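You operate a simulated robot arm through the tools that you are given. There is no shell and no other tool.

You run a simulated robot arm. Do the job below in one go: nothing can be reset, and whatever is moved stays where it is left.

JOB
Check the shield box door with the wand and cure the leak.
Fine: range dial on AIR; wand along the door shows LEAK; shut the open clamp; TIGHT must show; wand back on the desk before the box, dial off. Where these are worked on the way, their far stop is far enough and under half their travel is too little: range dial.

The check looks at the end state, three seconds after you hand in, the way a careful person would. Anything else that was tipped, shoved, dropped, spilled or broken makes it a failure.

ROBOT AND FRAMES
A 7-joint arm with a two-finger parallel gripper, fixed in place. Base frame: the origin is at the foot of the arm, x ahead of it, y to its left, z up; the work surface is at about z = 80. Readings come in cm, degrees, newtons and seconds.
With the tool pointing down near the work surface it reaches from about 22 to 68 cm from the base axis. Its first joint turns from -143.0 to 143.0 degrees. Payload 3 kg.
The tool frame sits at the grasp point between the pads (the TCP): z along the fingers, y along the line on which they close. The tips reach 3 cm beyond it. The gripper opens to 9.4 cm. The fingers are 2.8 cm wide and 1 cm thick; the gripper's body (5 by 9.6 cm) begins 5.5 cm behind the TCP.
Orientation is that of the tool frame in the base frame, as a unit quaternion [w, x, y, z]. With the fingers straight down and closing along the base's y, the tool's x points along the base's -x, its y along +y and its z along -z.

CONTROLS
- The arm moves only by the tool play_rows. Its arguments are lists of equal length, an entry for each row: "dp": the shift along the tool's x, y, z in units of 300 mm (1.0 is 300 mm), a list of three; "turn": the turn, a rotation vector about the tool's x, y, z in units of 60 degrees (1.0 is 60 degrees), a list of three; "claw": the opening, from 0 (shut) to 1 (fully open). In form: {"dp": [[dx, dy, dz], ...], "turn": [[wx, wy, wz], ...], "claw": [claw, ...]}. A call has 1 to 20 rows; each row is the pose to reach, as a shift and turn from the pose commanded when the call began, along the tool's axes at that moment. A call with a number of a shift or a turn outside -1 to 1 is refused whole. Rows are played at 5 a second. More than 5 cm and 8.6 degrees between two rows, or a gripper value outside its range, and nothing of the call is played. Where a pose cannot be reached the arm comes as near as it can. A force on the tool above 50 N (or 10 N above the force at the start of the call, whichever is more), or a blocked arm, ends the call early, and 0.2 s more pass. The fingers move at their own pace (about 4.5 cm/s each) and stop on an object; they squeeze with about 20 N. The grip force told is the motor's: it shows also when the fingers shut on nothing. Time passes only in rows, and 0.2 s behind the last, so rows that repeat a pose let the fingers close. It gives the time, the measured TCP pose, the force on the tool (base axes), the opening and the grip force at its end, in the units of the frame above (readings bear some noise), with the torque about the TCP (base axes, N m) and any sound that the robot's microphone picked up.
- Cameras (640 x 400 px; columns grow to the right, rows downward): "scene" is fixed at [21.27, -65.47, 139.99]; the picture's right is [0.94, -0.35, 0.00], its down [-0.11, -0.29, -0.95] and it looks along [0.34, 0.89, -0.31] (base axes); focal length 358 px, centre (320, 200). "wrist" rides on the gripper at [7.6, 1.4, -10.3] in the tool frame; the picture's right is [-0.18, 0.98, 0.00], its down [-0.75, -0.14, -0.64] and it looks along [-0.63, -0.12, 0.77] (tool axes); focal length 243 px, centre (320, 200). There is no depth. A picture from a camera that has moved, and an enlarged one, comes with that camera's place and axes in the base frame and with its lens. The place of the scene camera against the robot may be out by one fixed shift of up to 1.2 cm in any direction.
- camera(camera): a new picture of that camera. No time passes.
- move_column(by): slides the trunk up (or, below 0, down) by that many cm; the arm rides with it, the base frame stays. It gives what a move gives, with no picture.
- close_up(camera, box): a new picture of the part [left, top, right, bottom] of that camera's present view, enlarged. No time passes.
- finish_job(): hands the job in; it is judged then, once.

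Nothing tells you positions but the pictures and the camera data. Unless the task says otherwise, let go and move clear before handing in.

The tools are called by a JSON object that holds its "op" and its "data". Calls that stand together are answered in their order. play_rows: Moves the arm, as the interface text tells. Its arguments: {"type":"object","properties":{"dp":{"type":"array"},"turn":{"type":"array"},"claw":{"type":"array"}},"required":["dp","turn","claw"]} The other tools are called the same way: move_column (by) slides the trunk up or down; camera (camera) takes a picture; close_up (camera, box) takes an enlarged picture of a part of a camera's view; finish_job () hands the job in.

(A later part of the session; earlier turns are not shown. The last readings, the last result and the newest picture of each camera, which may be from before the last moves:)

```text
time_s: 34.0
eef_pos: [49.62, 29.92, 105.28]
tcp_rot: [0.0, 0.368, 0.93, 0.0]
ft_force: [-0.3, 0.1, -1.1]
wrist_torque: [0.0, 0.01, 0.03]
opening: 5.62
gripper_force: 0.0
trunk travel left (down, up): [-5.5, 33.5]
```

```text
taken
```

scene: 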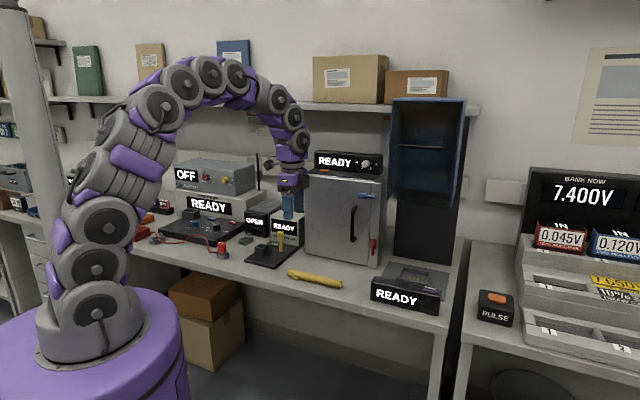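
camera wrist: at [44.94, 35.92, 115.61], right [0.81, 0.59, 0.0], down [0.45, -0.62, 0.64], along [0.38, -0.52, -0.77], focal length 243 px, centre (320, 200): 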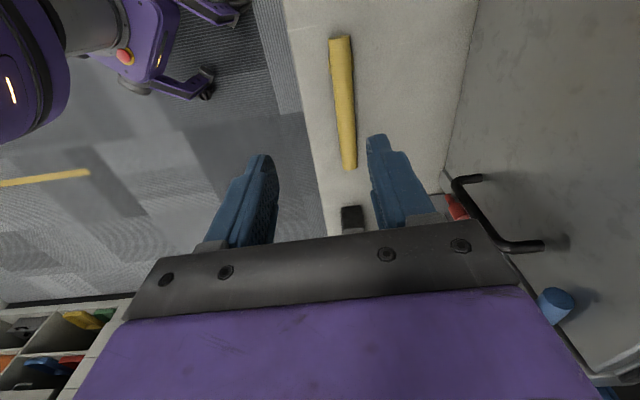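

The wand is centred near (55.4, 27.7). I'll go above it and descend to just over it.

{"op": "play_rows", "data": {"dp": [[-0.08, 0.033, 0.1], [-0.16, 0.066, 0.2], [-0.191, 0.079, 0.32], [-0.191, 0.079, 0.43], [-0.191, 0.079, 0.53], [-0.191, 0.079, 0.53]], "turn": [[0, 0, 0.02], [0, 0, 0.043], [0, 0, 0.043], [0, 0, 0.043], [0, 0, 0.043], [0, 0, 0.043]], "claw": [0.6, 0.6, 0.6, 0.6, 0.6, 0.6]}}

{"op": "camera", "data": {"camera": "wrist"}}

{"op": "close_up", "data": {"camera": "scene", "box": [270, 210, 390, 300]}}

```text
time_s: 35.5
eef_pos: [55.55, 27.98, 89.3]
tcp_rot: [-0.001, 0.388, 0.922, 0.0]
ft_force: [0.3, 0.4, 0.2]
wrist_torque: [-0.01, -0.01, 0.01]
opening: 5.66
gripper_force: 0.1
trunk travel left (down, up): [-5.5, 33.5]
```

```text
taken
camera wrist: at [51.25, 34.27, 99.61], right [0.83, 0.56, 0.0], down [0.43, -0.64, 0.64], along [0.36, -0.53, -0.77], focal length 243 px, centre (320, 200)
```

wrist: 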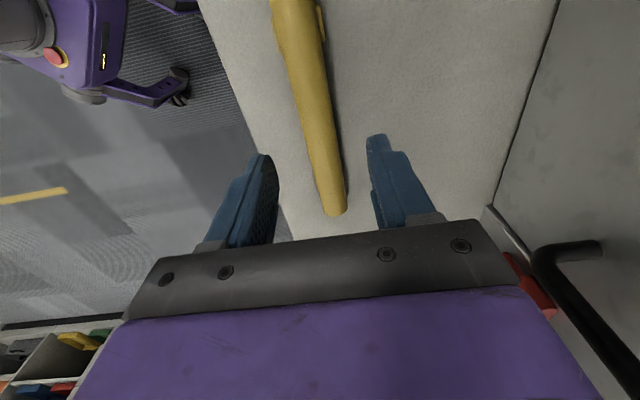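

```text
4.44 times, centred on (330, 255) of scene
camera zoom: at [21.27, -65.47, 139.99], right [0.94, -0.35, 0.0], down [-0.11, -0.29, -0.95], along [0.34, 0.89, -0.31], focal length 1593 px, centre (276, -44)
```

zoom: 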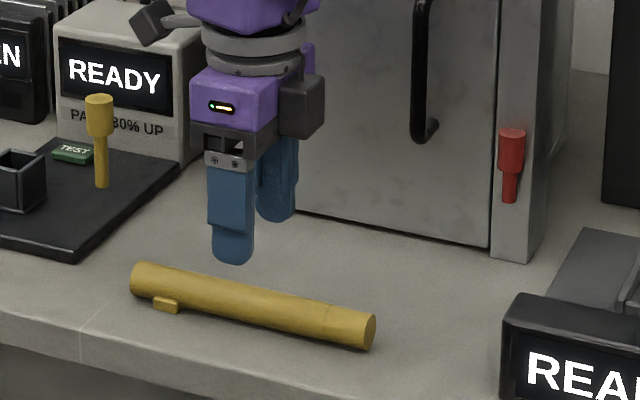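

{"op": "play_rows", "data": {"dp": [[0, 0, 0.062], [0, 0, 0.124], [0, 0, 0.187], [0, 0, 0.187], [0, 0, 0.187], [0, 0, 0.187], [0, 0, 0.187], [0, 0, 0.187]], "turn": [[0, 0, 0], [0, 0, 0], [0, 0, 0], [0, 0, 0], [0, 0, 0], [0, 0, 0], [0, 0, 0], [0, 0, 0]], "claw": [0.6, 0.6, 0.6, 0.6, 0.3, 0, 0, 0]}}

{"op": "close_up", "data": {"camera": "scene", "box": [270, 210, 390, 300]}}

```text
time_s: 37.2
eef_pos: [55.73, 27.86, 83.99]
tcp_rot: [0.0, 0.389, 0.921, 0.0]
ft_force: [0.5, -0.9, -0.2]
wrist_torque: [-0.02, -0.04, 0.0]
opening: 2.49
gripper_force: 19.8
trunk travel left (down, up): [-5.5, 33.5]
```

```text
4.44 times, centred on (330, 255) of scene
camera zoom: at [21.27, -65.47, 139.99], right [0.94, -0.35, 0.0], down [-0.11, -0.29, -0.95], along [0.34, 0.89, -0.31], focal length 1593 px, centre (276, -44)
```

zoom: 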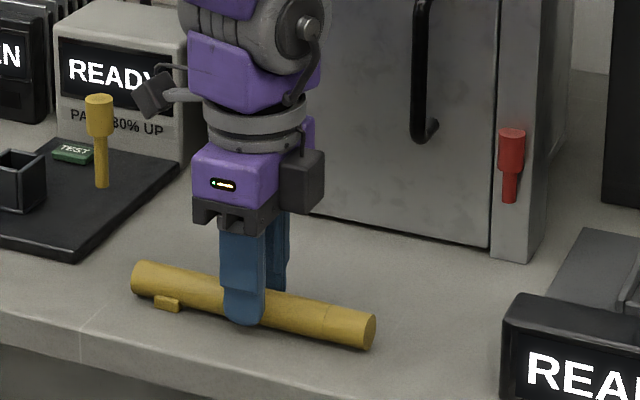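

The wand is held. I'll lift it, back off from the box and turn it so its tip points at the door.

{"op": "play_rows", "data": {"dp": [[0, 0, -0.15], [0, 0, -0.3], [0, -0.07, -0.43], [0, -0.14, -0.5], [0, -0.2, -0.5], [0, -0.2, -0.5], [0, -0.2, -0.5], [0, -0.2, -0.5], [0, -0.2, -0.5]], "turn": [[0, 0, 0], [0, 0, 0], [0, 0, 0], [0, 0, -0.125], [0, 0, -0.25], [0, 0, -0.375], [0, 0, -0.5], [0, 0, -0.625], [0, 0, -0.75]], "claw": [0, 0, 0, 0, 0, 0, 0, 0, 0]}}

{"op": "play_rows", "data": {"dp": [[0, 0, 0], [0, 0, 0], [0, 0, 0], [0, 0, 0], [0, 0, 0], [0, 0, 0], [0, 0, 0]], "turn": [[0, 0, -0.125], [0, 0, -0.25], [0, 0, -0.375], [0, 0, -0.5], [0, 0, -0.625], [0, 0, -0.75], [0, 0, -0.75]], "claw": [0, 0, 0, 0, 0, 0, 0]}}

{"op": "camera", "data": {"camera": "wrist"}}

{"op": "camera", "data": {"camera": "scene"}}

```text
time_s: 39.2
eef_pos: [51.51, 23.67, 98.96]
tcp_rot: [0.0, 0.004, 1.0, 0.001]
ft_force: [0.0, -0.4, -0.9]
wrist_torque: [-0.01, 0.07, -0.03]
opening: 2.49
gripper_force: 20.3
trunk travel left (down, up): [-5.5, 33.5]
```

```text
time_s: 40.9
eef_pos: [51.44, 23.65, 98.91]
tcp_rot: [0.0, -0.377, 0.926, 0.001]
ft_force: [-0.2, -0.5, -0.4]
wrist_torque: [0.01, 0.03, -0.02]
opening: 2.47
gripper_force: 20.0
trunk travel left (down, up): [-5.5, 33.5]
```

```text
taken
camera wrist: at [44.89, 19.11, 109.17], right [-0.56, 0.83, 0.0], down [0.64, 0.43, 0.64], along [0.53, 0.36, -0.77], focal length 243 px, centre (320, 200)
```

wrist: 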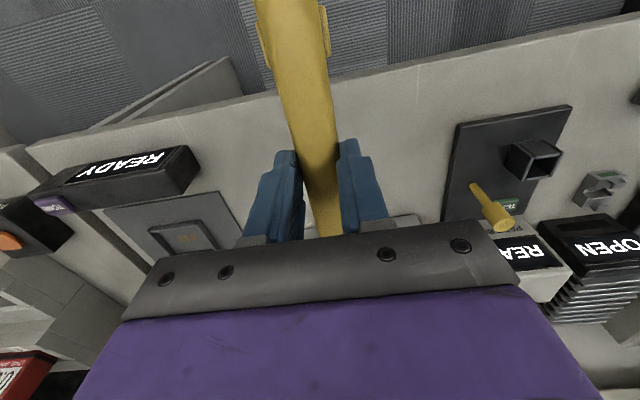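

```text
taken
```

scene: 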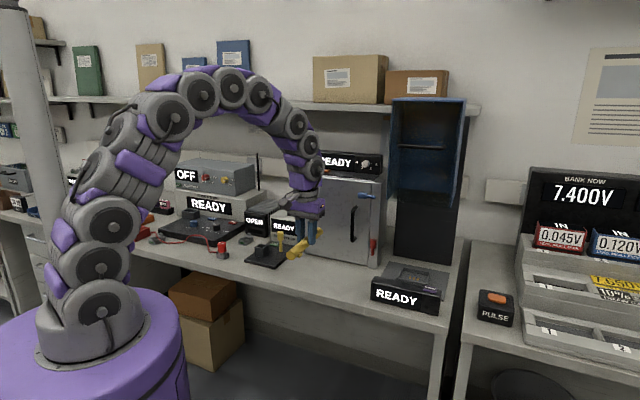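

{"op": "play_rows", "data": {"dp": [[-0.068, -0.103, 0.017], [-0.136, -0.207, 0.034], [-0.204, -0.31, 0.05], [-0.272, -0.413, 0.067], [-0.272, -0.413, 0.067]], "turn": [[0, 0, 0], [0, 0, 0], [0, 0, 0], [0, 0, 0], [0, 0, 0]], "claw": [0, 0, 0, 0, 0]}}

{"op": "camera", "data": {"camera": "wrist"}}

{"op": "close_up", "data": {"camera": "scene", "box": [270, 140, 450, 300]}}

```text
time_s: 42.0
eef_pos: [65.91, 20.43, 96.94]
tcp_rot: [0.0, -0.377, 0.926, 0.0]
ft_force: [-0.2, 0.1, -1.3]
wrist_torque: [-0.02, 0.05, -0.01]
opening: 2.52
gripper_force: 20.4
trunk travel left (down, up): [-5.5, 33.5]
```

```text
taken
camera wrist: at [59.4, 16.0, 107.26], right [-0.56, 0.83, 0.0], down [0.64, 0.42, 0.64], along [0.53, 0.36, -0.77], focal length 243 px, centre (320, 200)
```

wrist: 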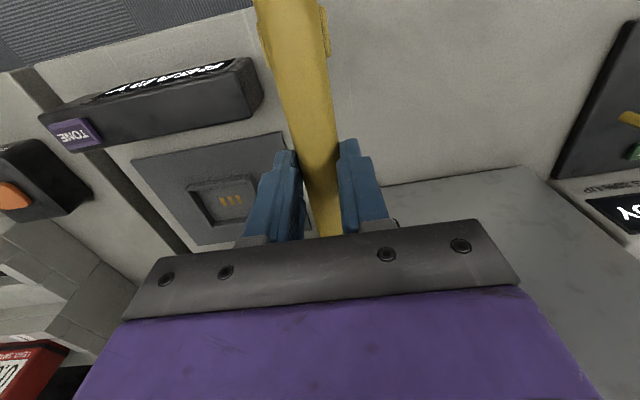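

```text
2.50 times, centred on (360, 220) of scene
camera zoom: at [21.27, -65.47, 139.99], right [0.94, -0.35, 0.0], down [-0.11, -0.29, -0.95], along [0.34, 0.89, -0.31], focal length 896 px, centre (220, 150)
```

zoom: 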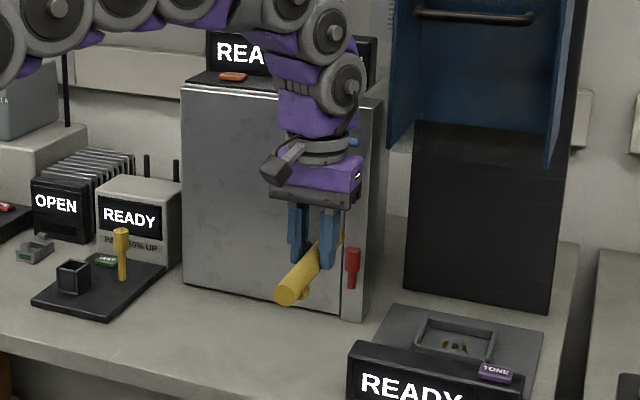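

The door plane is now located, and the wand tip is about 4 cm from it, beside the open red clamp. I'll bring the tip close to the seam above the clamp.

{"op": "play_rows", "data": {"dp": [[-0.025, 0.015, 0], [-0.05, 0.03, 0], [-0.077, 0.03, 0], [-0.077, 0.03, 0], [-0.077, 0.03, 0]], "turn": [[0, 0, 0], [0, 0, 0], [0, 0, 0], [0, 0, 0], [0, 0, 0]], "claw": [0, 0, 0, 0, 0]}}

{"op": "camera", "data": {"camera": "scene"}}

{"op": "close_up", "data": {"camera": "scene", "box": [330, 200, 400, 280]}}

```text
time_s: 43.2
eef_pos: [66.81, 22.65, 96.83]
tcp_rot: [0.0, -0.377, 0.926, 0.0]
ft_force: [0.2, 0.0, -0.2]
wrist_torque: [0.0, -0.02, 0.02]
opening: 2.5
gripper_force: 20.1
trunk travel left (down, up): [-5.5, 33.5]
```

```text
taken
```

scene: 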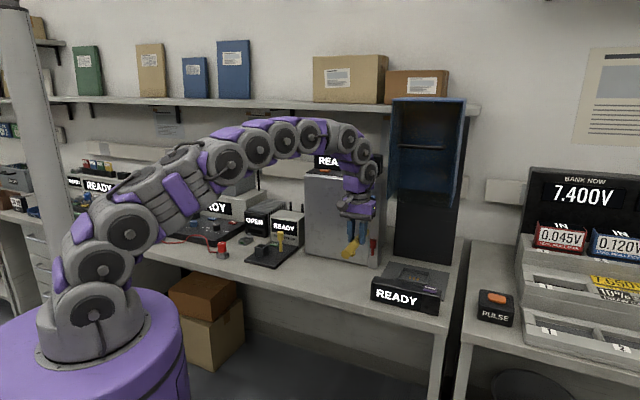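

```text
5.00 times, centred on (365, 240) of scene
camera zoom: at [21.27, -65.47, 139.99], right [0.94, -0.35, 0.0], down [-0.11, -0.29, -0.95], along [0.34, 0.89, -0.31], focal length 1792 px, centre (95, 0)
```

zoom: 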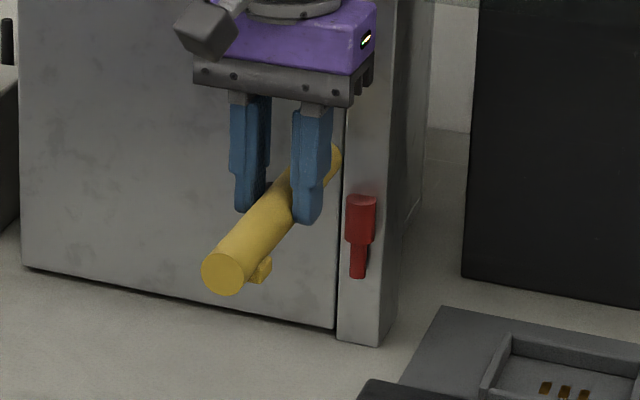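

No LEAK yet. I'll sweep the tip down just left of the clamp, closer to the seam.

{"op": "play_rows", "data": {"dp": [[0, 0.045, 0], [-0.013, 0.045, 0.06], [-0.013, 0.045, 0.12], [-0.013, 0.045, 0.17], [-0.013, 0.045, 0.17]], "turn": [[0, 0, 0], [0, 0, 0], [0, 0, 0], [0, 0, 0], [0, 0, 0]], "claw": [0, 0, 0, 0, 0]}}

{"op": "camera", "data": {"camera": "scene"}}

{"op": "close_up", "data": {"camera": "scene", "box": [330, 200, 400, 280]}}

{"op": "camera", "data": {"camera": "wrist"}}

```text
time_s: 44.5
eef_pos: [66.37, 23.97, 91.89]
tcp_rot: [0.001, -0.377, 0.926, 0.0]
ft_force: [0.3, -0.7, -0.8]
wrist_torque: [0.0, 0.02, -0.01]
opening: 2.48
gripper_force: 20.2
trunk travel left (down, up): [-5.5, 33.5]
```

```text
taken
```

scene: 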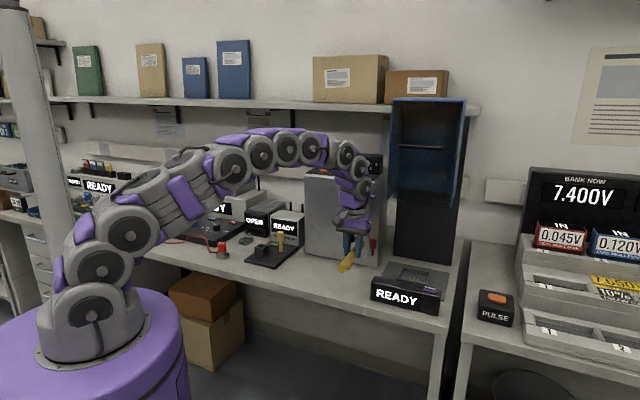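

```text
5.00 times, centred on (365, 240) of scene
camera zoom: at [21.27, -65.47, 139.99], right [0.94, -0.35, 0.0], down [-0.11, -0.29, -0.95], along [0.34, 0.89, -0.31], focal length 1792 px, centre (95, 0)
```

zoom: 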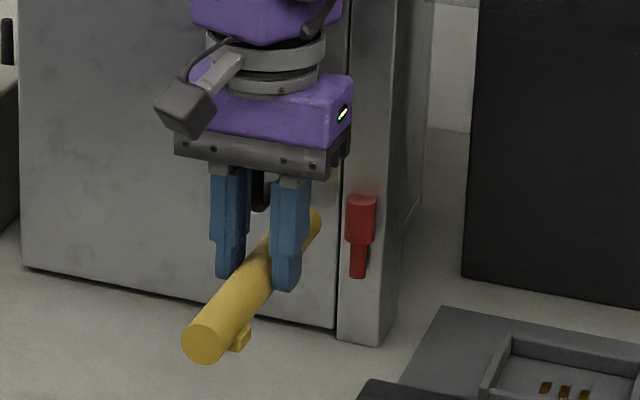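

```text
taken
camera wrist: at [59.78, 19.46, 102.18], right [-0.56, 0.83, 0.0], down [0.64, 0.42, 0.64], along [0.53, 0.36, -0.77], focal length 243 px, centre (320, 200)
```

wrist: 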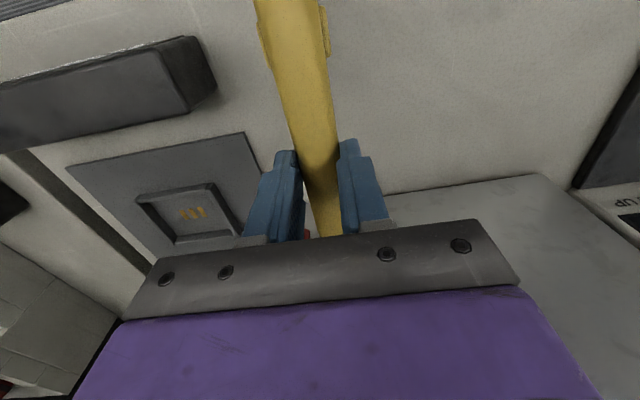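

{"op": "close_up", "data": {"camera": "scene", "box": [170, 150, 390, 260]}}

{"op": "close_up", "data": {"camera": "scene", "box": [50, 160, 170, 230]}}

```text
2.91 times, centred on (280, 205) of scene
camera zoom: at [21.27, -65.47, 139.99], right [0.94, -0.35, 0.0], down [-0.11, -0.29, -0.95], along [0.34, 0.89, -0.31], focal length 1043 px, centre (436, 186)
```

zoom: 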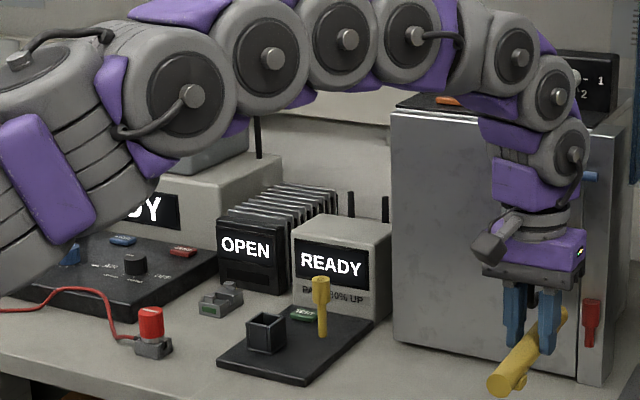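

```text
5.33 times, centred on (110, 195) of scene
camera zoom: at [21.27, -65.47, 139.99], right [0.94, -0.35, 0.0], down [-0.11, -0.29, -0.95], along [0.34, 0.89, -0.31], focal length 1912 px, centre (1440, 227)
```

zoom: 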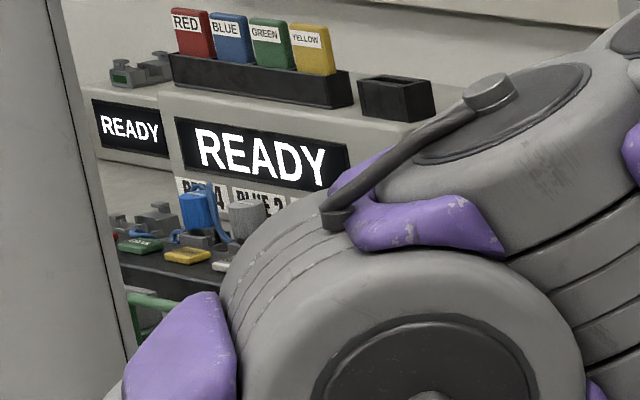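

The meter still ends in "DY" and the arm hides the box display. I'll sweep closer along the seam, then check the displays.

{"op": "play_rows", "data": {"dp": [[-0.015, -0.01, 0], [-0.027, -0.018, 0], [-0.027, -0.018, 0.03], [-0.027, -0.018, 0.06], [-0.027, -0.018, 0.03], [-0.027, -0.018, 0], [-0.027, -0.018, 0]], "turn": [[0, 0, 0], [0, 0, 0], [0, 0, 0], [0, 0, 0], [0, 0, 0], [0, 0, 0], [0, 0, 0]], "claw": [0, 0, 0, 0, 0, 0, 0]}}

{"op": "close_up", "data": {"camera": "scene", "box": [170, 150, 390, 260]}}

{"op": "close_up", "data": {"camera": "scene", "box": [330, 200, 400, 280]}}

```text
time_s: 46.0
eef_pos: [67.31, 24.03, 91.96]
tcp_rot: [0.001, -0.377, 0.926, 0.0]
ft_force: [-0.1, -0.6, -1.3]
wrist_torque: [-0.02, -0.03, 0.01]
opening: 2.49
gripper_force: 20.6
trunk travel left (down, up): [-5.5, 33.5]
```

```text
2.91 times, centred on (280, 205) of scene
camera zoom: at [21.27, -65.47, 139.99], right [0.94, -0.35, 0.0], down [-0.11, -0.29, -0.95], along [0.34, 0.89, -0.31], focal length 1043 px, centre (436, 186)
```

zoom: 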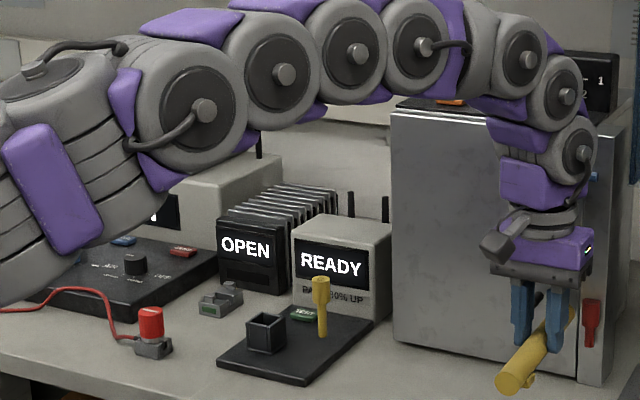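

```text
5.00 times, centred on (365, 240) of scene
camera zoom: at [21.27, -65.47, 139.99], right [0.94, -0.35, 0.0], down [-0.11, -0.29, -0.95], along [0.34, 0.89, -0.31], focal length 1792 px, centre (95, 0)
```

zoom: 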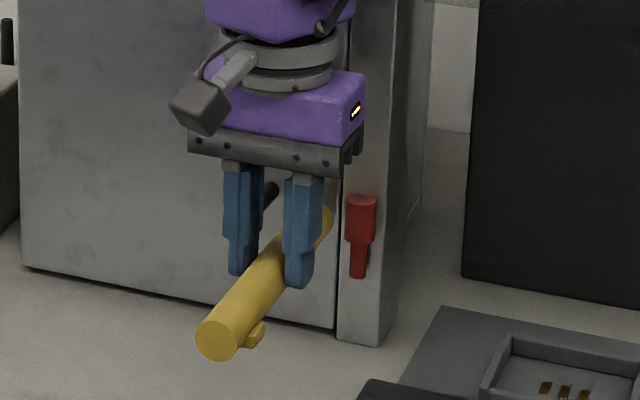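

{"op": "close_up", "data": {"camera": "scene", "box": [205, 205, 245, 235]}}

{"op": "close_up", "data": {"camera": "scene", "box": [310, 145, 390, 185]}}

```text
13.33 times, centred on (225, 220) of scene
camera zoom: at [21.27, -65.47, 139.99], right [0.94, -0.35, 0.0], down [-0.11, -0.29, -0.95], along [0.34, 0.89, -0.31], focal length 4779 px, centre (1587, -67)
```

zoom: 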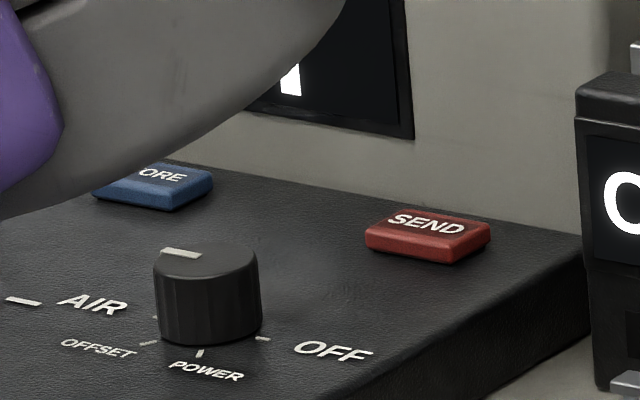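

```text
8.00 times, centred on (350, 165) of scene
camera zoom: at [21.27, -65.47, 139.99], right [0.94, -0.35, 0.0], down [-0.11, -0.29, -0.95], along [0.34, 0.89, -0.31], focal length 2867 px, centre (80, 480)
```

zoom: 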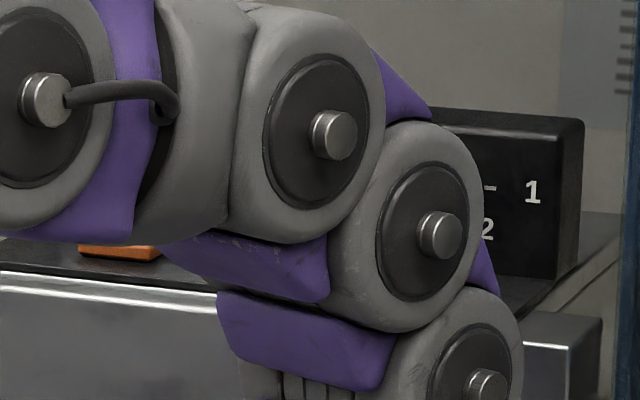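

The meter still appears to read READY. I'll back off to see whether the box display has changed.

{"op": "play_rows", "data": {"dp": [[0.05, 0, 0], [0.1, 0.05, -0.06], [0.2, 0.15, -0.12], [0.3, 0.27, -0.18], [0.36, 0.4, -0.2], [0.36, 0.4, -0.2]], "turn": [[0, 0, 0], [0, 0, 0], [0, 0, 0], [0, 0, 0], [0, 0, 0], [0, 0, 0]], "claw": [0, 0, 0, 0, 0, 0]}}

{"op": "camera", "data": {"camera": "scene"}}

{"op": "camera", "data": {"camera": "wrist"}}

```text
refused: row 4 steps farther than a row can; nothing moved
```

```text
taken
```

scene: 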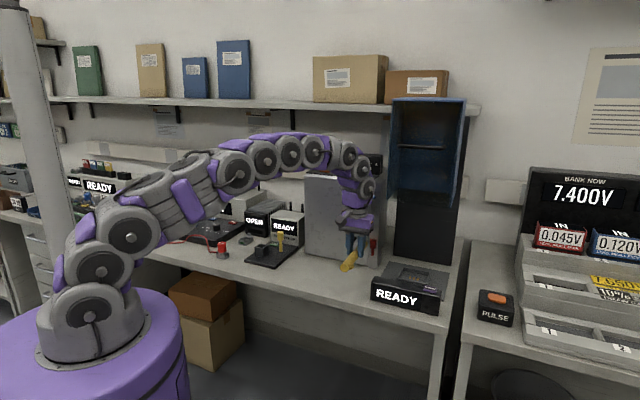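

```text
taken
camera wrist: at [60.71, 19.57, 102.17], right [-0.55, 0.83, 0.0], down [0.64, 0.42, 0.64], along [0.53, 0.36, -0.77], focal length 243 px, centre (320, 200)
```

wrist: 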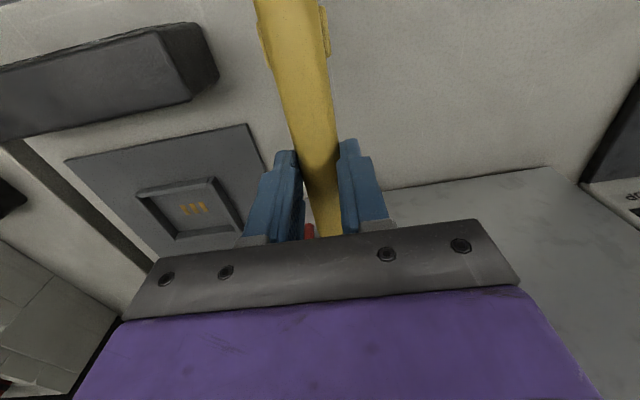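

{"op": "play_rows", "data": {"dp": [[0.08, 0, 0], [0.16, 0, -0.05], [0.24, 0, -0.1], [0.34, 0, -0.15], [0.44, 0, -0.2], [0.54, 0, -0.2], [0.54, 0, -0.2]], "turn": [[0, 0, 0], [0, 0, 0], [0, 0, 0], [0, 0, 0], [0, 0, 0], [0, 0, 0], [0, 0, 0]], "claw": [0, 0, 0, 0, 0, 0, 0]}}

{"op": "camera", "data": {"camera": "scene"}}

{"op": "close_up", "data": {"camera": "scene", "box": [170, 140, 400, 270]}}

```text
time_s: 47.6
eef_pos: [55.7, 12.89, 98.01]
tcp_rot: [0.0, -0.377, 0.926, 0.001]
ft_force: [0.1, -0.8, -0.6]
wrist_torque: [0.05, 0.0, -0.03]
opening: 2.51
gripper_force: 19.9
trunk travel left (down, up): [-5.5, 33.5]
```

```text
taken
```

scene: 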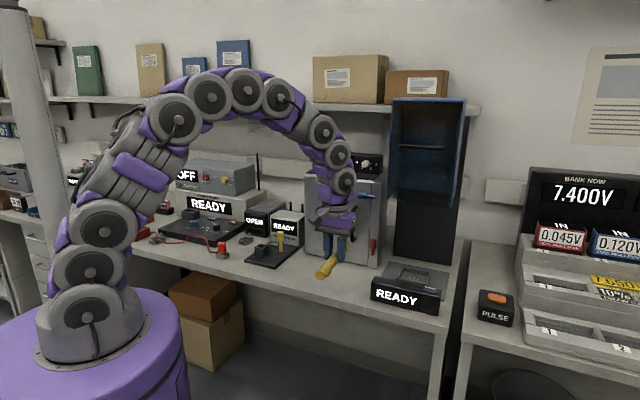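

```text
2.78 times, centred on (285, 205) of scene
camera zoom: at [21.27, -65.47, 139.99], right [0.94, -0.35, 0.0], down [-0.11, -0.29, -0.95], along [0.34, 0.89, -0.31], focal length 997 px, centre (417, 186)
```

zoom: 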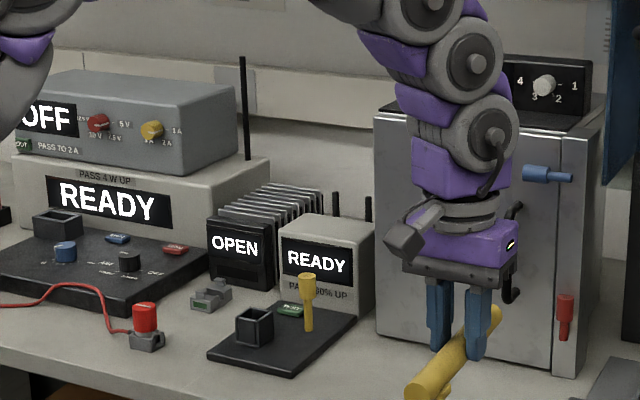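

{"op": "play_rows", "data": {"dp": [[0.012, 0.139, 0], [0.024, 0.278, 0], [0.035, 0.418, 0], [0.047, 0.557, 0], [0.047, 0.557, 0]], "turn": [[0, 0, 0], [0, 0, 0], [0, 0, 0], [0, 0, 0], [0, 0, 0]], "claw": [0, 0, 0, 0, 0]}}

{"op": "camera", "data": {"camera": "scene"}}

{"op": "camera", "data": {"camera": "wrist"}}

```text
time_s: 48.9
eef_pos: [43.08, 23.73, 97.72]
tcp_rot: [0.001, -0.376, 0.927, 0.001]
ft_force: [-0.1, -0.2, -0.3]
wrist_torque: [-0.01, -0.02, -0.03]
opening: 2.51
gripper_force: 20.0
trunk travel left (down, up): [-5.5, 33.5]
```

```text
taken
```

scene: 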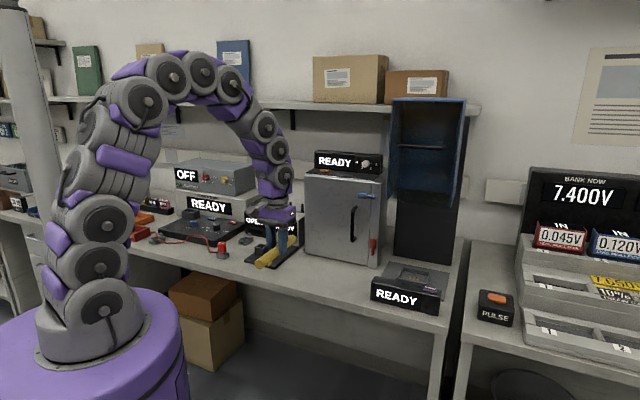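

```text
taken
camera wrist: at [36.49, 19.38, 108.02], right [-0.55, 0.83, 0.0], down [0.64, 0.42, 0.64], along [0.53, 0.36, -0.77], focal length 243 px, centre (320, 200)
```

wrist: 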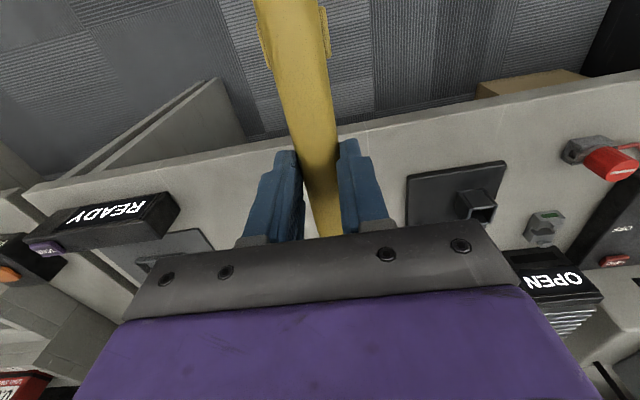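

Neither display latched LEAK, and the arm hides the box display in tool-down poses. I'll tilt the tool horizontal so the wand stands upright in front of the seam and the displays stay visible.

{"op": "play_rows", "data": {"dp": [[-0.05, -0.112, -0.03], [-0.1, -0.223, -0.06], [-0.148, -0.335, -0.09], [-0.197, -0.446, -0.12], [-0.247, -0.558, -0.133], [-0.247, -0.558, -0.133], [-0.247, -0.558, -0.133], [-0.247, -0.558, -0.133], [-0.247, -0.558, -0.133], [-0.247, -0.558, -0.133], [-0.247, -0.558, -0.133], [-0.247, -0.558, -0.133], [-0.247, -0.558, -0.133]], "turn": [[0, 0, 0], [0, 0, 0], [0, 0, 0], [0, 0, 0], [0, 0, 0], [0, -0.125, 0], [0, -0.25, 0], [0, -0.375, 0], [0, -0.5, 0], [0, -0.625, 0], [0, -0.75, 0], [0, -0.875, 0], [0, -1, 0]], "claw": [0, 0, 0, 0, 0, 0, 0, 0, 0, 0, 0, 0, 0]}}

{"op": "play_rows", "data": {"dp": [[0, 0, 0], [0, 0, 0], [0, 0, 0], [0, 0, 0], [0, 0, 0]], "turn": [[0, -0.125, 0], [0, -0.25, 0], [0, -0.375, 0], [0, -0.5, 0], [0, -0.5, 0]], "claw": [0, 0, 0, 0, 0]}}

{"op": "camera", "data": {"camera": "scene"}}

{"op": "camera", "data": {"camera": "wrist"}}

```text
time_s: 51.6
eef_pos: [60.05, 16.71, 101.82]
tcp_rot: [0.465, -0.325, 0.802, 0.189]
ft_force: [0.9, 0.4, -0.4]
wrist_torque: [-0.01, -0.02, 0.01]
opening: 2.49
gripper_force: 19.9
trunk travel left (down, up): [-5.5, 33.5]
```

```text
time_s: 52.9
eef_pos: [59.92, 16.78, 101.75]
tcp_rot: [0.656, -0.265, 0.654, 0.268]
ft_force: [0.4, -0.2, -1.4]
wrist_torque: [0.0, -0.03, 0.01]
opening: 2.53
gripper_force: 20.0
out of reach, approached as far as the arm can: row 1
trunk travel left (down, up): [-5.5, 33.5]
```

```text
taken
```

scene: 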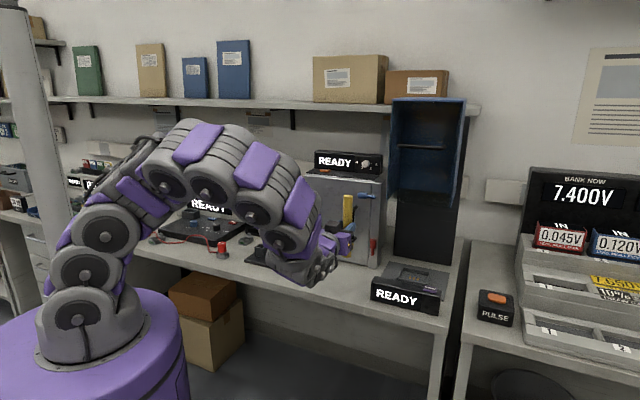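

```text
taken
camera wrist: at [51.49, 10.55, 94.19], right [-0.69, 0.7, 0.19], down [-0.36, -0.55, 0.75], along [0.63, 0.45, 0.63], focal length 243 px, centre (320, 200)
```

wrist: 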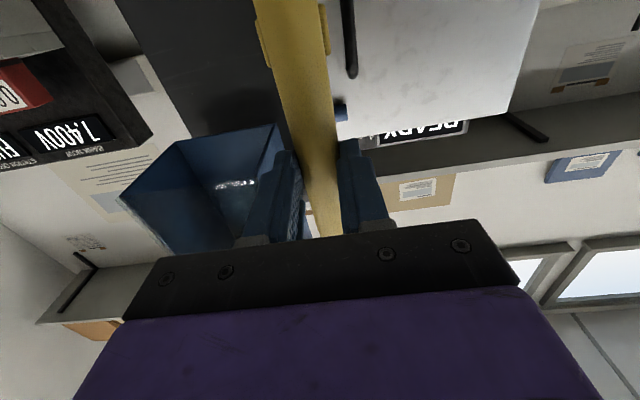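

{"op": "play_rows", "data": {"dp": [[0.04, -0.004, 0.09], [0.08, -0.008, 0.18], [0.12, -0.012, 0.27], [0.16, -0.015, 0.36], [0.19, -0.017, 0.45], [0.19, -0.017, 0.45]], "turn": [[0, 0, 0], [0, 0, 0], [0, 0, 0], [0, 0, 0], [0, 0, 0], [0, 0, 0]], "claw": [0, 0, 0, 0, 0, 0]}}

{"op": "camera", "data": {"camera": "scene"}}

{"op": "close_up", "data": {"camera": "scene", "box": [290, 140, 420, 300]}}

{"op": "camera", "data": {"camera": "wrist"}}

```text
time_s: 54.2
eef_pos: [70.0, 25.52, 96.07]
tcp_rot: [0.655, -0.267, 0.654, 0.268]
ft_force: [0.6, -0.4, -0.3]
wrist_torque: [-0.02, 0.01, -0.02]
opening: 2.51
gripper_force: 20.1
trunk travel left (down, up): [-5.5, 33.5]
```

```text
taken
```

scene: 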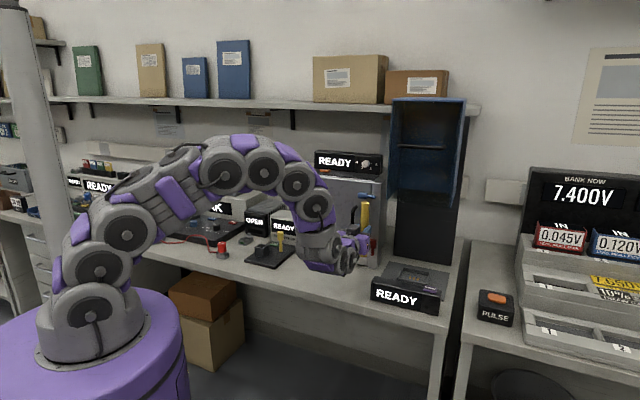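

```text
2.50 times, centred on (355, 220) of scene
camera zoom: at [21.27, -65.47, 139.99], right [0.94, -0.35, 0.0], down [-0.11, -0.29, -0.95], along [0.34, 0.89, -0.31], focal length 896 px, centre (232, 150)
```

zoom: 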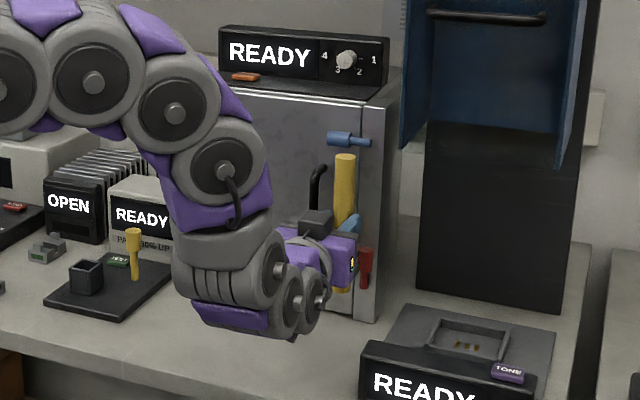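

```text
taken
camera wrist: at [61.53, 19.3, 88.41], right [-0.69, 0.7, 0.18], down [-0.36, -0.55, 0.75], along [0.63, 0.45, 0.63], focal length 243 px, centre (320, 200)
```

wrist: 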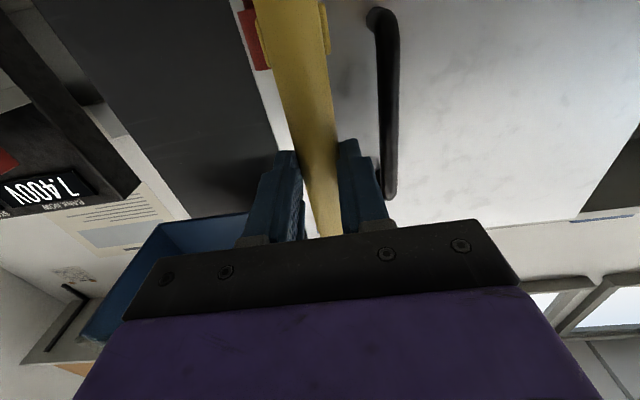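

{"op": "close_up", "data": {"camera": "scene", "box": [190, 190, 250, 230]}}

```text
10.00 times, centred on (220, 210) of scene
camera zoom: at [21.27, -65.47, 139.99], right [0.94, -0.35, 0.0], down [-0.11, -0.29, -0.95], along [0.34, 0.89, -0.31], focal length 3584 px, centre (1320, 100)
```

zoom: 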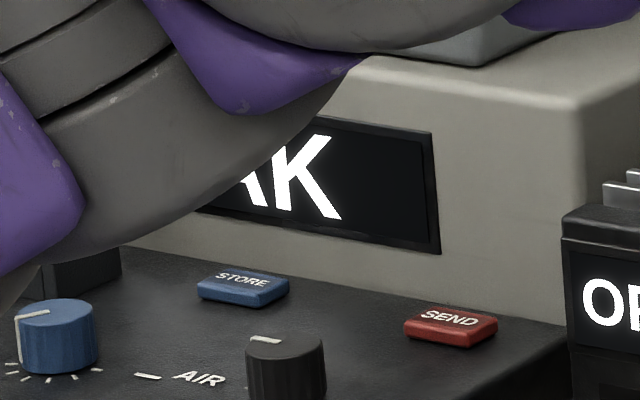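

The meter now shows LEAK ("…AK"), so this pose works. I'll hold briefly, retreat, and lay the wand back where it was to free the gripper for the clamp.

{"op": "play_rows", "data": {"dp": [[0, 0, 0], [0, 0, 0], [0, 0, -0.09], [-0.04, 0.004, -0.18], [-0.08, 0.008, -0.27], [-0.14, 0.012, -0.36], [-0.19, 0.017, -0.45], [-0.19, 0.017, -0.45], [-0.19, 0.017, -0.45], [-0.19, 0.017, -0.45], [-0.19, 0.017, -0.45], [-0.19, 0.017, -0.45], [-0.19, 0.017, -0.45], [-0.19, 0.017, -0.45], [-0.19, 0.017, -0.45]], "turn": [[0, 0, 0], [0, 0, 0], [0, 0, 0], [0, 0, 0], [0, 0, 0], [0, 0, 0], [0, 0, 0], [0, 0.125, 0], [0, 0.25, 0], [0, 0.375, 0], [0, 0.5, 0], [0, 0.625, 0], [0, 0.75, 0], [0, 0.875, 0], [0, 1, 0]], "claw": [0, 0, 0, 0, 0, 0, 0, 0, 0, 0, 0, 0, 0, 0, 0]}}

{"op": "play_rows", "data": {"dp": [[0, 0, 0], [0, 0, 0], [0, 0, 0], [0, 0, 0], [0, 0, 0]], "turn": [[0, 0.125, 0], [0, 0.25, 0], [0, 0.375, 0], [0, 0.5, 0], [0, 0.5, 0]], "claw": [0, 0, 0, 0, 0]}}

{"op": "camera", "data": {"camera": "scene"}}

```text
time_s: 57.5
eef_pos: [59.94, 17.09, 101.7]
tcp_rot: [0.238, -0.365, 0.895, 0.096]
ft_force: [0.2, 0.1, -1.1]
wrist_torque: [-0.03, 0.01, -0.02]
opening: 2.49
gripper_force: 19.9
trunk travel left (down, up): [-5.5, 33.5]
```

```text
time_s: 58.6
eef_pos: [60.16, 16.9, 101.87]
tcp_rot: [0.0, -0.377, 0.926, -0.001]
ft_force: [0.0, 0.5, -0.3]
wrist_torque: [-0.01, -0.01, 0.0]
opening: 2.5
gripper_force: 20.5
trunk travel left (down, up): [-5.5, 33.5]
```

```text
taken
```

scene: 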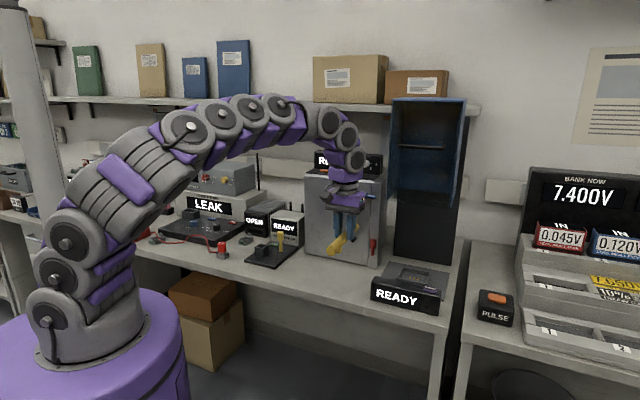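

LEAK is displayed and latched. Now I'll return the wand to its place on the desk.

{"op": "play_rows", "data": {"dp": [[0.012, 0.09, 0.02], [0.025, 0.18, 0.04], [0.037, 0.27, 0.06], [0.05, 0.365, 0.08], [0.05, 0.365, 0.09], [0.05, 0.365, 0.09], [0.05, 0.365, 0.09], [0.05, 0.365, 0.09]], "turn": [[0, 0, 0], [0, 0, 0], [0, 0, 0.125], [0, 0, 0.25], [0, 0, 0.375], [0, 0, 0.5], [0, 0, 0.625], [0, 0, 0.75]], "claw": [0, 0, 0, 0, 0, 0, 0, 0]}}

{"op": "play_rows", "data": {"dp": [[0, 0, 0], [0, 0, 0], [0, 0, 0], [0, 0, 0], [0, 0, 0], [0, 0, 0], [0, 0, 0]], "turn": [[0, 0, 0.125], [0, 0, 0.25], [0, 0, 0.375], [0, 0, 0.5], [0, 0, 0.625], [0, 0, 0.75], [0, 0, 0.75]], "claw": [0, 0, 0, 0, 0, 0, 0]}}

{"op": "camera", "data": {"camera": "wrist"}}

```text
time_s: 60.5
eef_pos: [47.25, 18.46, 97.94]
tcp_rot: [0.006, 0.001, 1.0, 0.009]
ft_force: [-0.2, 0.2, -1.8]
wrist_torque: [-0.03, 0.0, -0.02]
opening: 2.51
gripper_force: 19.7
out of reach, approached as far as the arm can: row 6, 7, 8
trunk travel left (down, up): [-5.5, 33.5]
```

```text
time_s: 62.0
eef_pos: [38.46, 5.88, 89.84]
tcp_rot: [0.011, 0.374, 0.927, 0.025]
ft_force: [-0.4, 0.1, -1.1]
wrist_torque: [0.0, 0.01, -0.03]
opening: 2.5
gripper_force: 19.6
out of reach, approached as far as the arm can: row 1, 2, 3, 4, 5, 6, 7
trunk travel left (down, up): [-5.5, 33.5]
```

```text
taken
camera wrist: at [33.52, 11.74, 100.18], right [0.81, 0.58, 0.05], down [0.42, -0.65, 0.63], along [0.4, -0.49, -0.77], focal length 243 px, centre (320, 200)
```

wrist: 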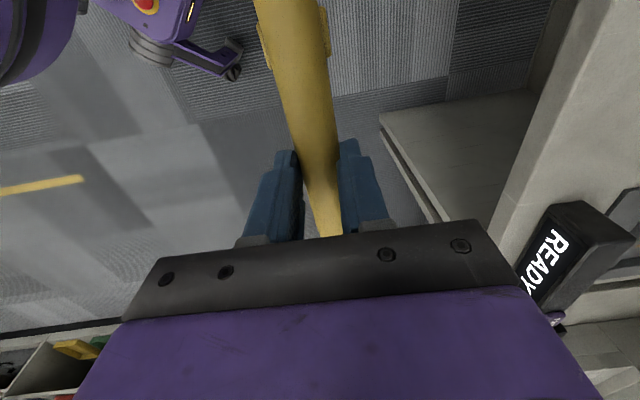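

The arm came up against a limit and drifted off the intended spot. I'll look before moving on.

{"op": "camera", "data": {"camera": "scene"}}

{"op": "close_up", "data": {"camera": "scene", "box": [230, 160, 420, 310]}}

```text
taken
```

scene: 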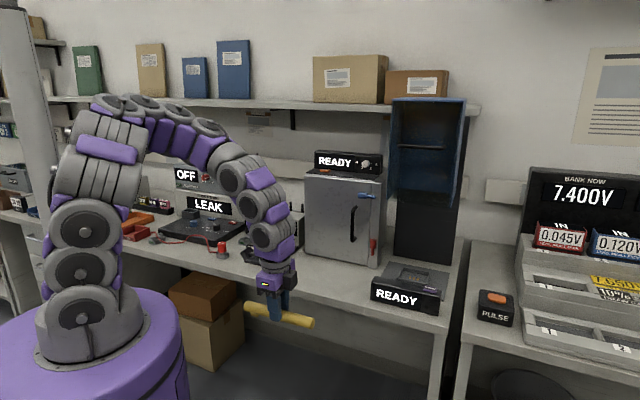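

```text
2.67 times, centred on (325, 235) of scene
camera zoom: at [21.27, -65.47, 139.99], right [0.94, -0.35, 0.0], down [-0.11, -0.29, -0.95], along [0.34, 0.89, -0.31], focal length 956 px, centre (307, 107)
```

zoom: 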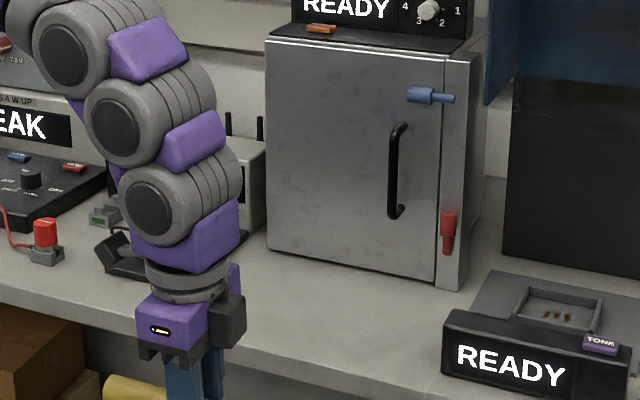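

{"op": "play_rows", "data": {"dp": [[0, 0, -0.03], [0, 0, -0.06], [0, 0, -0.1], [0, 0, -0.1], [0, 0, -0.1], [0, 0, -0.1], [0, 0, -0.1], [0, 0, -0.1]], "turn": [[0, 0, -0.125], [0, 0, -0.25], [0, 0, -0.375], [0, 0, -0.5], [0, 0, -0.625], [0, 0, -0.75], [0, 0, -0.875], [0, 0, -0.875]], "claw": [0, 0, 0, 0, 0, 0, 0, 0]}}

{"op": "camera", "data": {"camera": "scene"}}

```text
time_s: 63.9
eef_pos: [38.81, 6.34, 92.78]
tcp_rot: [0.021, -0.077, 0.997, 0.018]
ft_force: [-0.2, -0.3, -0.6]
wrist_torque: [0.02, 0.02, -0.03]
opening: 2.5
gripper_force: 20.3
trunk travel left (down, up): [-5.5, 33.5]
```

```text
taken
```

scene: 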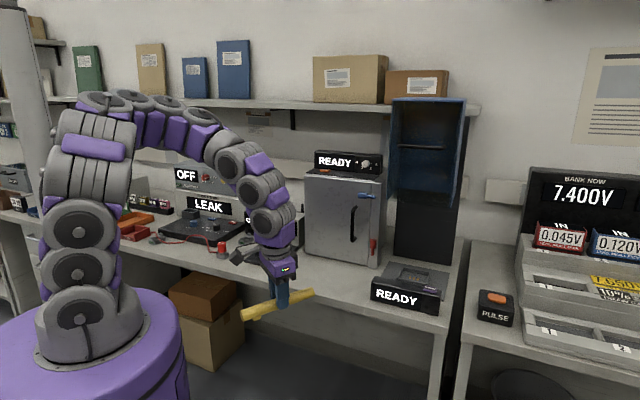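

{"op": "play_rows", "data": {"dp": [[-0.02, 0.02, -0.1], [-0.1, 0.1, -0.16], [-0.18, 0.185, -0.167], [-0.26, 0.27, -0.167], [-0.34, 0.35, -0.167], [-0.42, 0.43, -0.167], [-0.483, 0.498, -0.167], [-0.483, 0.498, -0.167]], "turn": [[0, 0, -0.08], [0, 0, -0.16], [0, 0, -0.25], [0, 0, -0.33], [0, 0, -0.42], [0, 0, -0.5], [0, 0, -0.58], [0, 0, -0.58]], "claw": [0, 0, 0, 0, 0, 0, 0, 0]}}

{"op": "camera", "data": {"camera": "scene"}}

```text
time_s: 65.7
eef_pos: [50.71, 23.02, 98.89]
tcp_rot: [0.025, -0.372, 0.928, 0.011]
ft_force: [0.5, 0.2, -1.1]
wrist_torque: [0.0, -0.01, -0.01]
opening: 2.51
gripper_force: 20.1
trunk travel left (down, up): [-5.5, 33.5]
```

```text
taken
```

scene: 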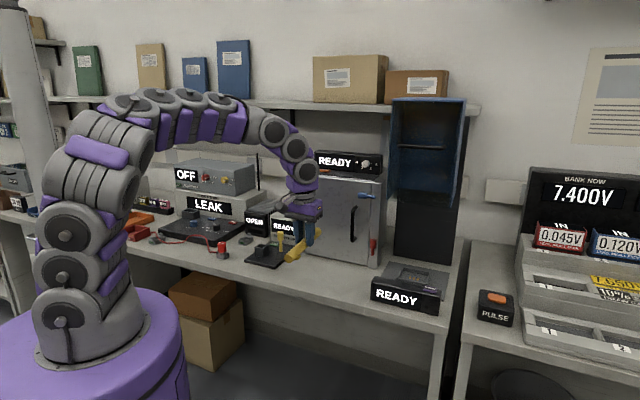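

{"op": "play_rows", "data": {"dp": [[0, 0, 0], [0, 0, 0]], "turn": [[0, 0.052, 0], [0, 0.052, 0]], "claw": [0, 0]}}

{"op": "play_rows", "data": {"dp": [[0, 0, 0], [0, 0, 0], [0, 0, 0], [0, 0, 0], [0, 0, 0], [0, 0, 0], [0, 0, 0]], "turn": [[0, 0, -0.125], [0, 0, -0.25], [0, 0, -0.375], [0, 0, -0.5], [0, 0, -0.625], [0, 0, -0.75], [0, 0, -0.75]], "claw": [0, 0, 0, 0, 0, 0, 0]}}

{"op": "play_rows", "data": {"dp": [[0, 0, 0], [0, 0, 0], [0, 0, 0], [0, 0, 0], [0, 0, 0], [0, 0, 0], [0, 0, 0]], "turn": [[0, 0, -0.125], [0, 0, -0.25], [0, 0, -0.375], [0, 0, -0.5], [0, 0, -0.625], [0, 0, -0.75], [0, 0, -0.75]], "claw": [0, 0, 0, 0, 0, 0, 0]}}

{"op": "camera", "data": {"camera": "wrist"}}

{"op": "camera", "data": {"camera": "scene"}}

```text
time_s: 66.2
eef_pos: [50.68, 23.0, 98.83]
tcp_rot: [-0.001, -0.371, 0.929, 0.0]
ft_force: [-0.2, 0.7, -0.9]
wrist_torque: [0.01, 0.0, -0.03]
opening: 2.47
gripper_force: 19.3
trunk travel left (down, up): [-5.5, 33.5]
```

```text
time_s: 67.8
eef_pos: [50.68, 23.02, 98.82]
tcp_rot: [0.0, -0.699, 0.715, 0.002]
ft_force: [-0.3, -0.2, -0.7]
wrist_torque: [0.01, -0.01, 0.0]
opening: 2.46
gripper_force: 20.0
trunk travel left (down, up): [-5.5, 33.5]
```

```text
time_s: 69.5
eef_pos: [50.57, 23.05, 99.02]
tcp_rot: [0.0, 0.919, -0.394, -0.002]
ft_force: [-0.6, -0.4, -1.1]
wrist_torque: [-0.01, 0.01, -0.01]
opening: 2.52
gripper_force: 19.6
trunk travel left (down, up): [-5.5, 33.5]
```

```text
taken
camera wrist: at [54.75, 16.36, 109.23], right [-0.84, -0.54, 0.0], down [-0.42, 0.64, 0.64], along [-0.35, 0.54, -0.77], focal length 243 px, centre (320, 200)
```

wrist: 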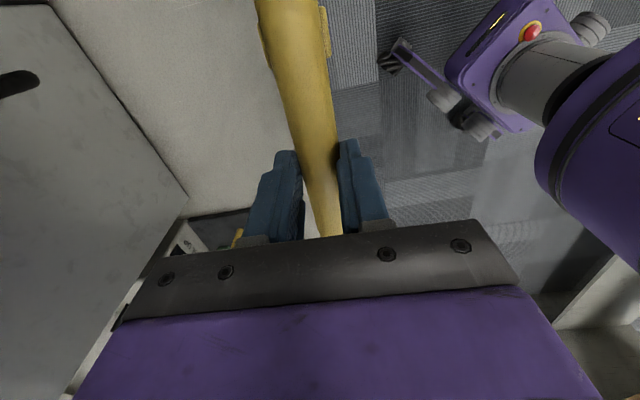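

```text
taken
```

scene: 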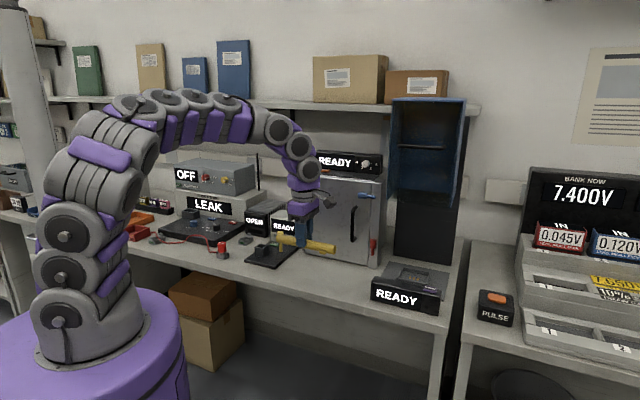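

The reverse rotation works. I'll lower the wand at its original spot and release it.

{"op": "play_rows", "data": {"dp": [[0, -0.114, 0.07], [0, -0.228, 0.14], [0, -0.228, 0.26], [0, -0.228, 0.38], [0, -0.228, 0.46], [0, -0.228, 0.498], [0, -0.228, 0.498]], "turn": [[0, 0, 0], [0, 0, 0], [0, 0, 0], [0, 0, 0], [0, 0, 0], [0, 0, 0], [0, 0, 0]], "claw": [0, 0, 0, 0, 0, 0, 0]}}

{"op": "close_up", "data": {"camera": "scene", "box": [250, 200, 390, 300]}}

```text
time_s: 71.0
eef_pos: [55.53, 27.71, 84.1]
tcp_rot: [-0.002, 0.919, -0.394, -0.001]
ft_force: [0.4, -1.6, 0.7]
wrist_torque: [0.08, 0.03, 0.01]
opening: 2.49
gripper_force: 20.1
trunk travel left (down, up): [-5.5, 33.5]
```

```text
4.00 times, centred on (320, 250) of scene
camera zoom: at [21.27, -65.47, 139.99], right [0.94, -0.35, 0.0], down [-0.11, -0.29, -0.95], along [0.34, 0.89, -0.31], focal length 1434 px, centre (320, 0)
```

zoom: 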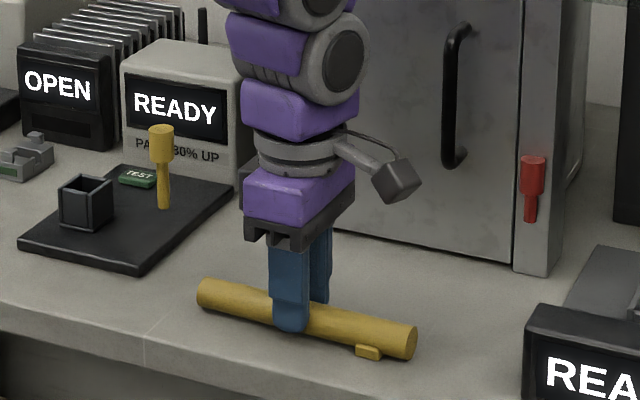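

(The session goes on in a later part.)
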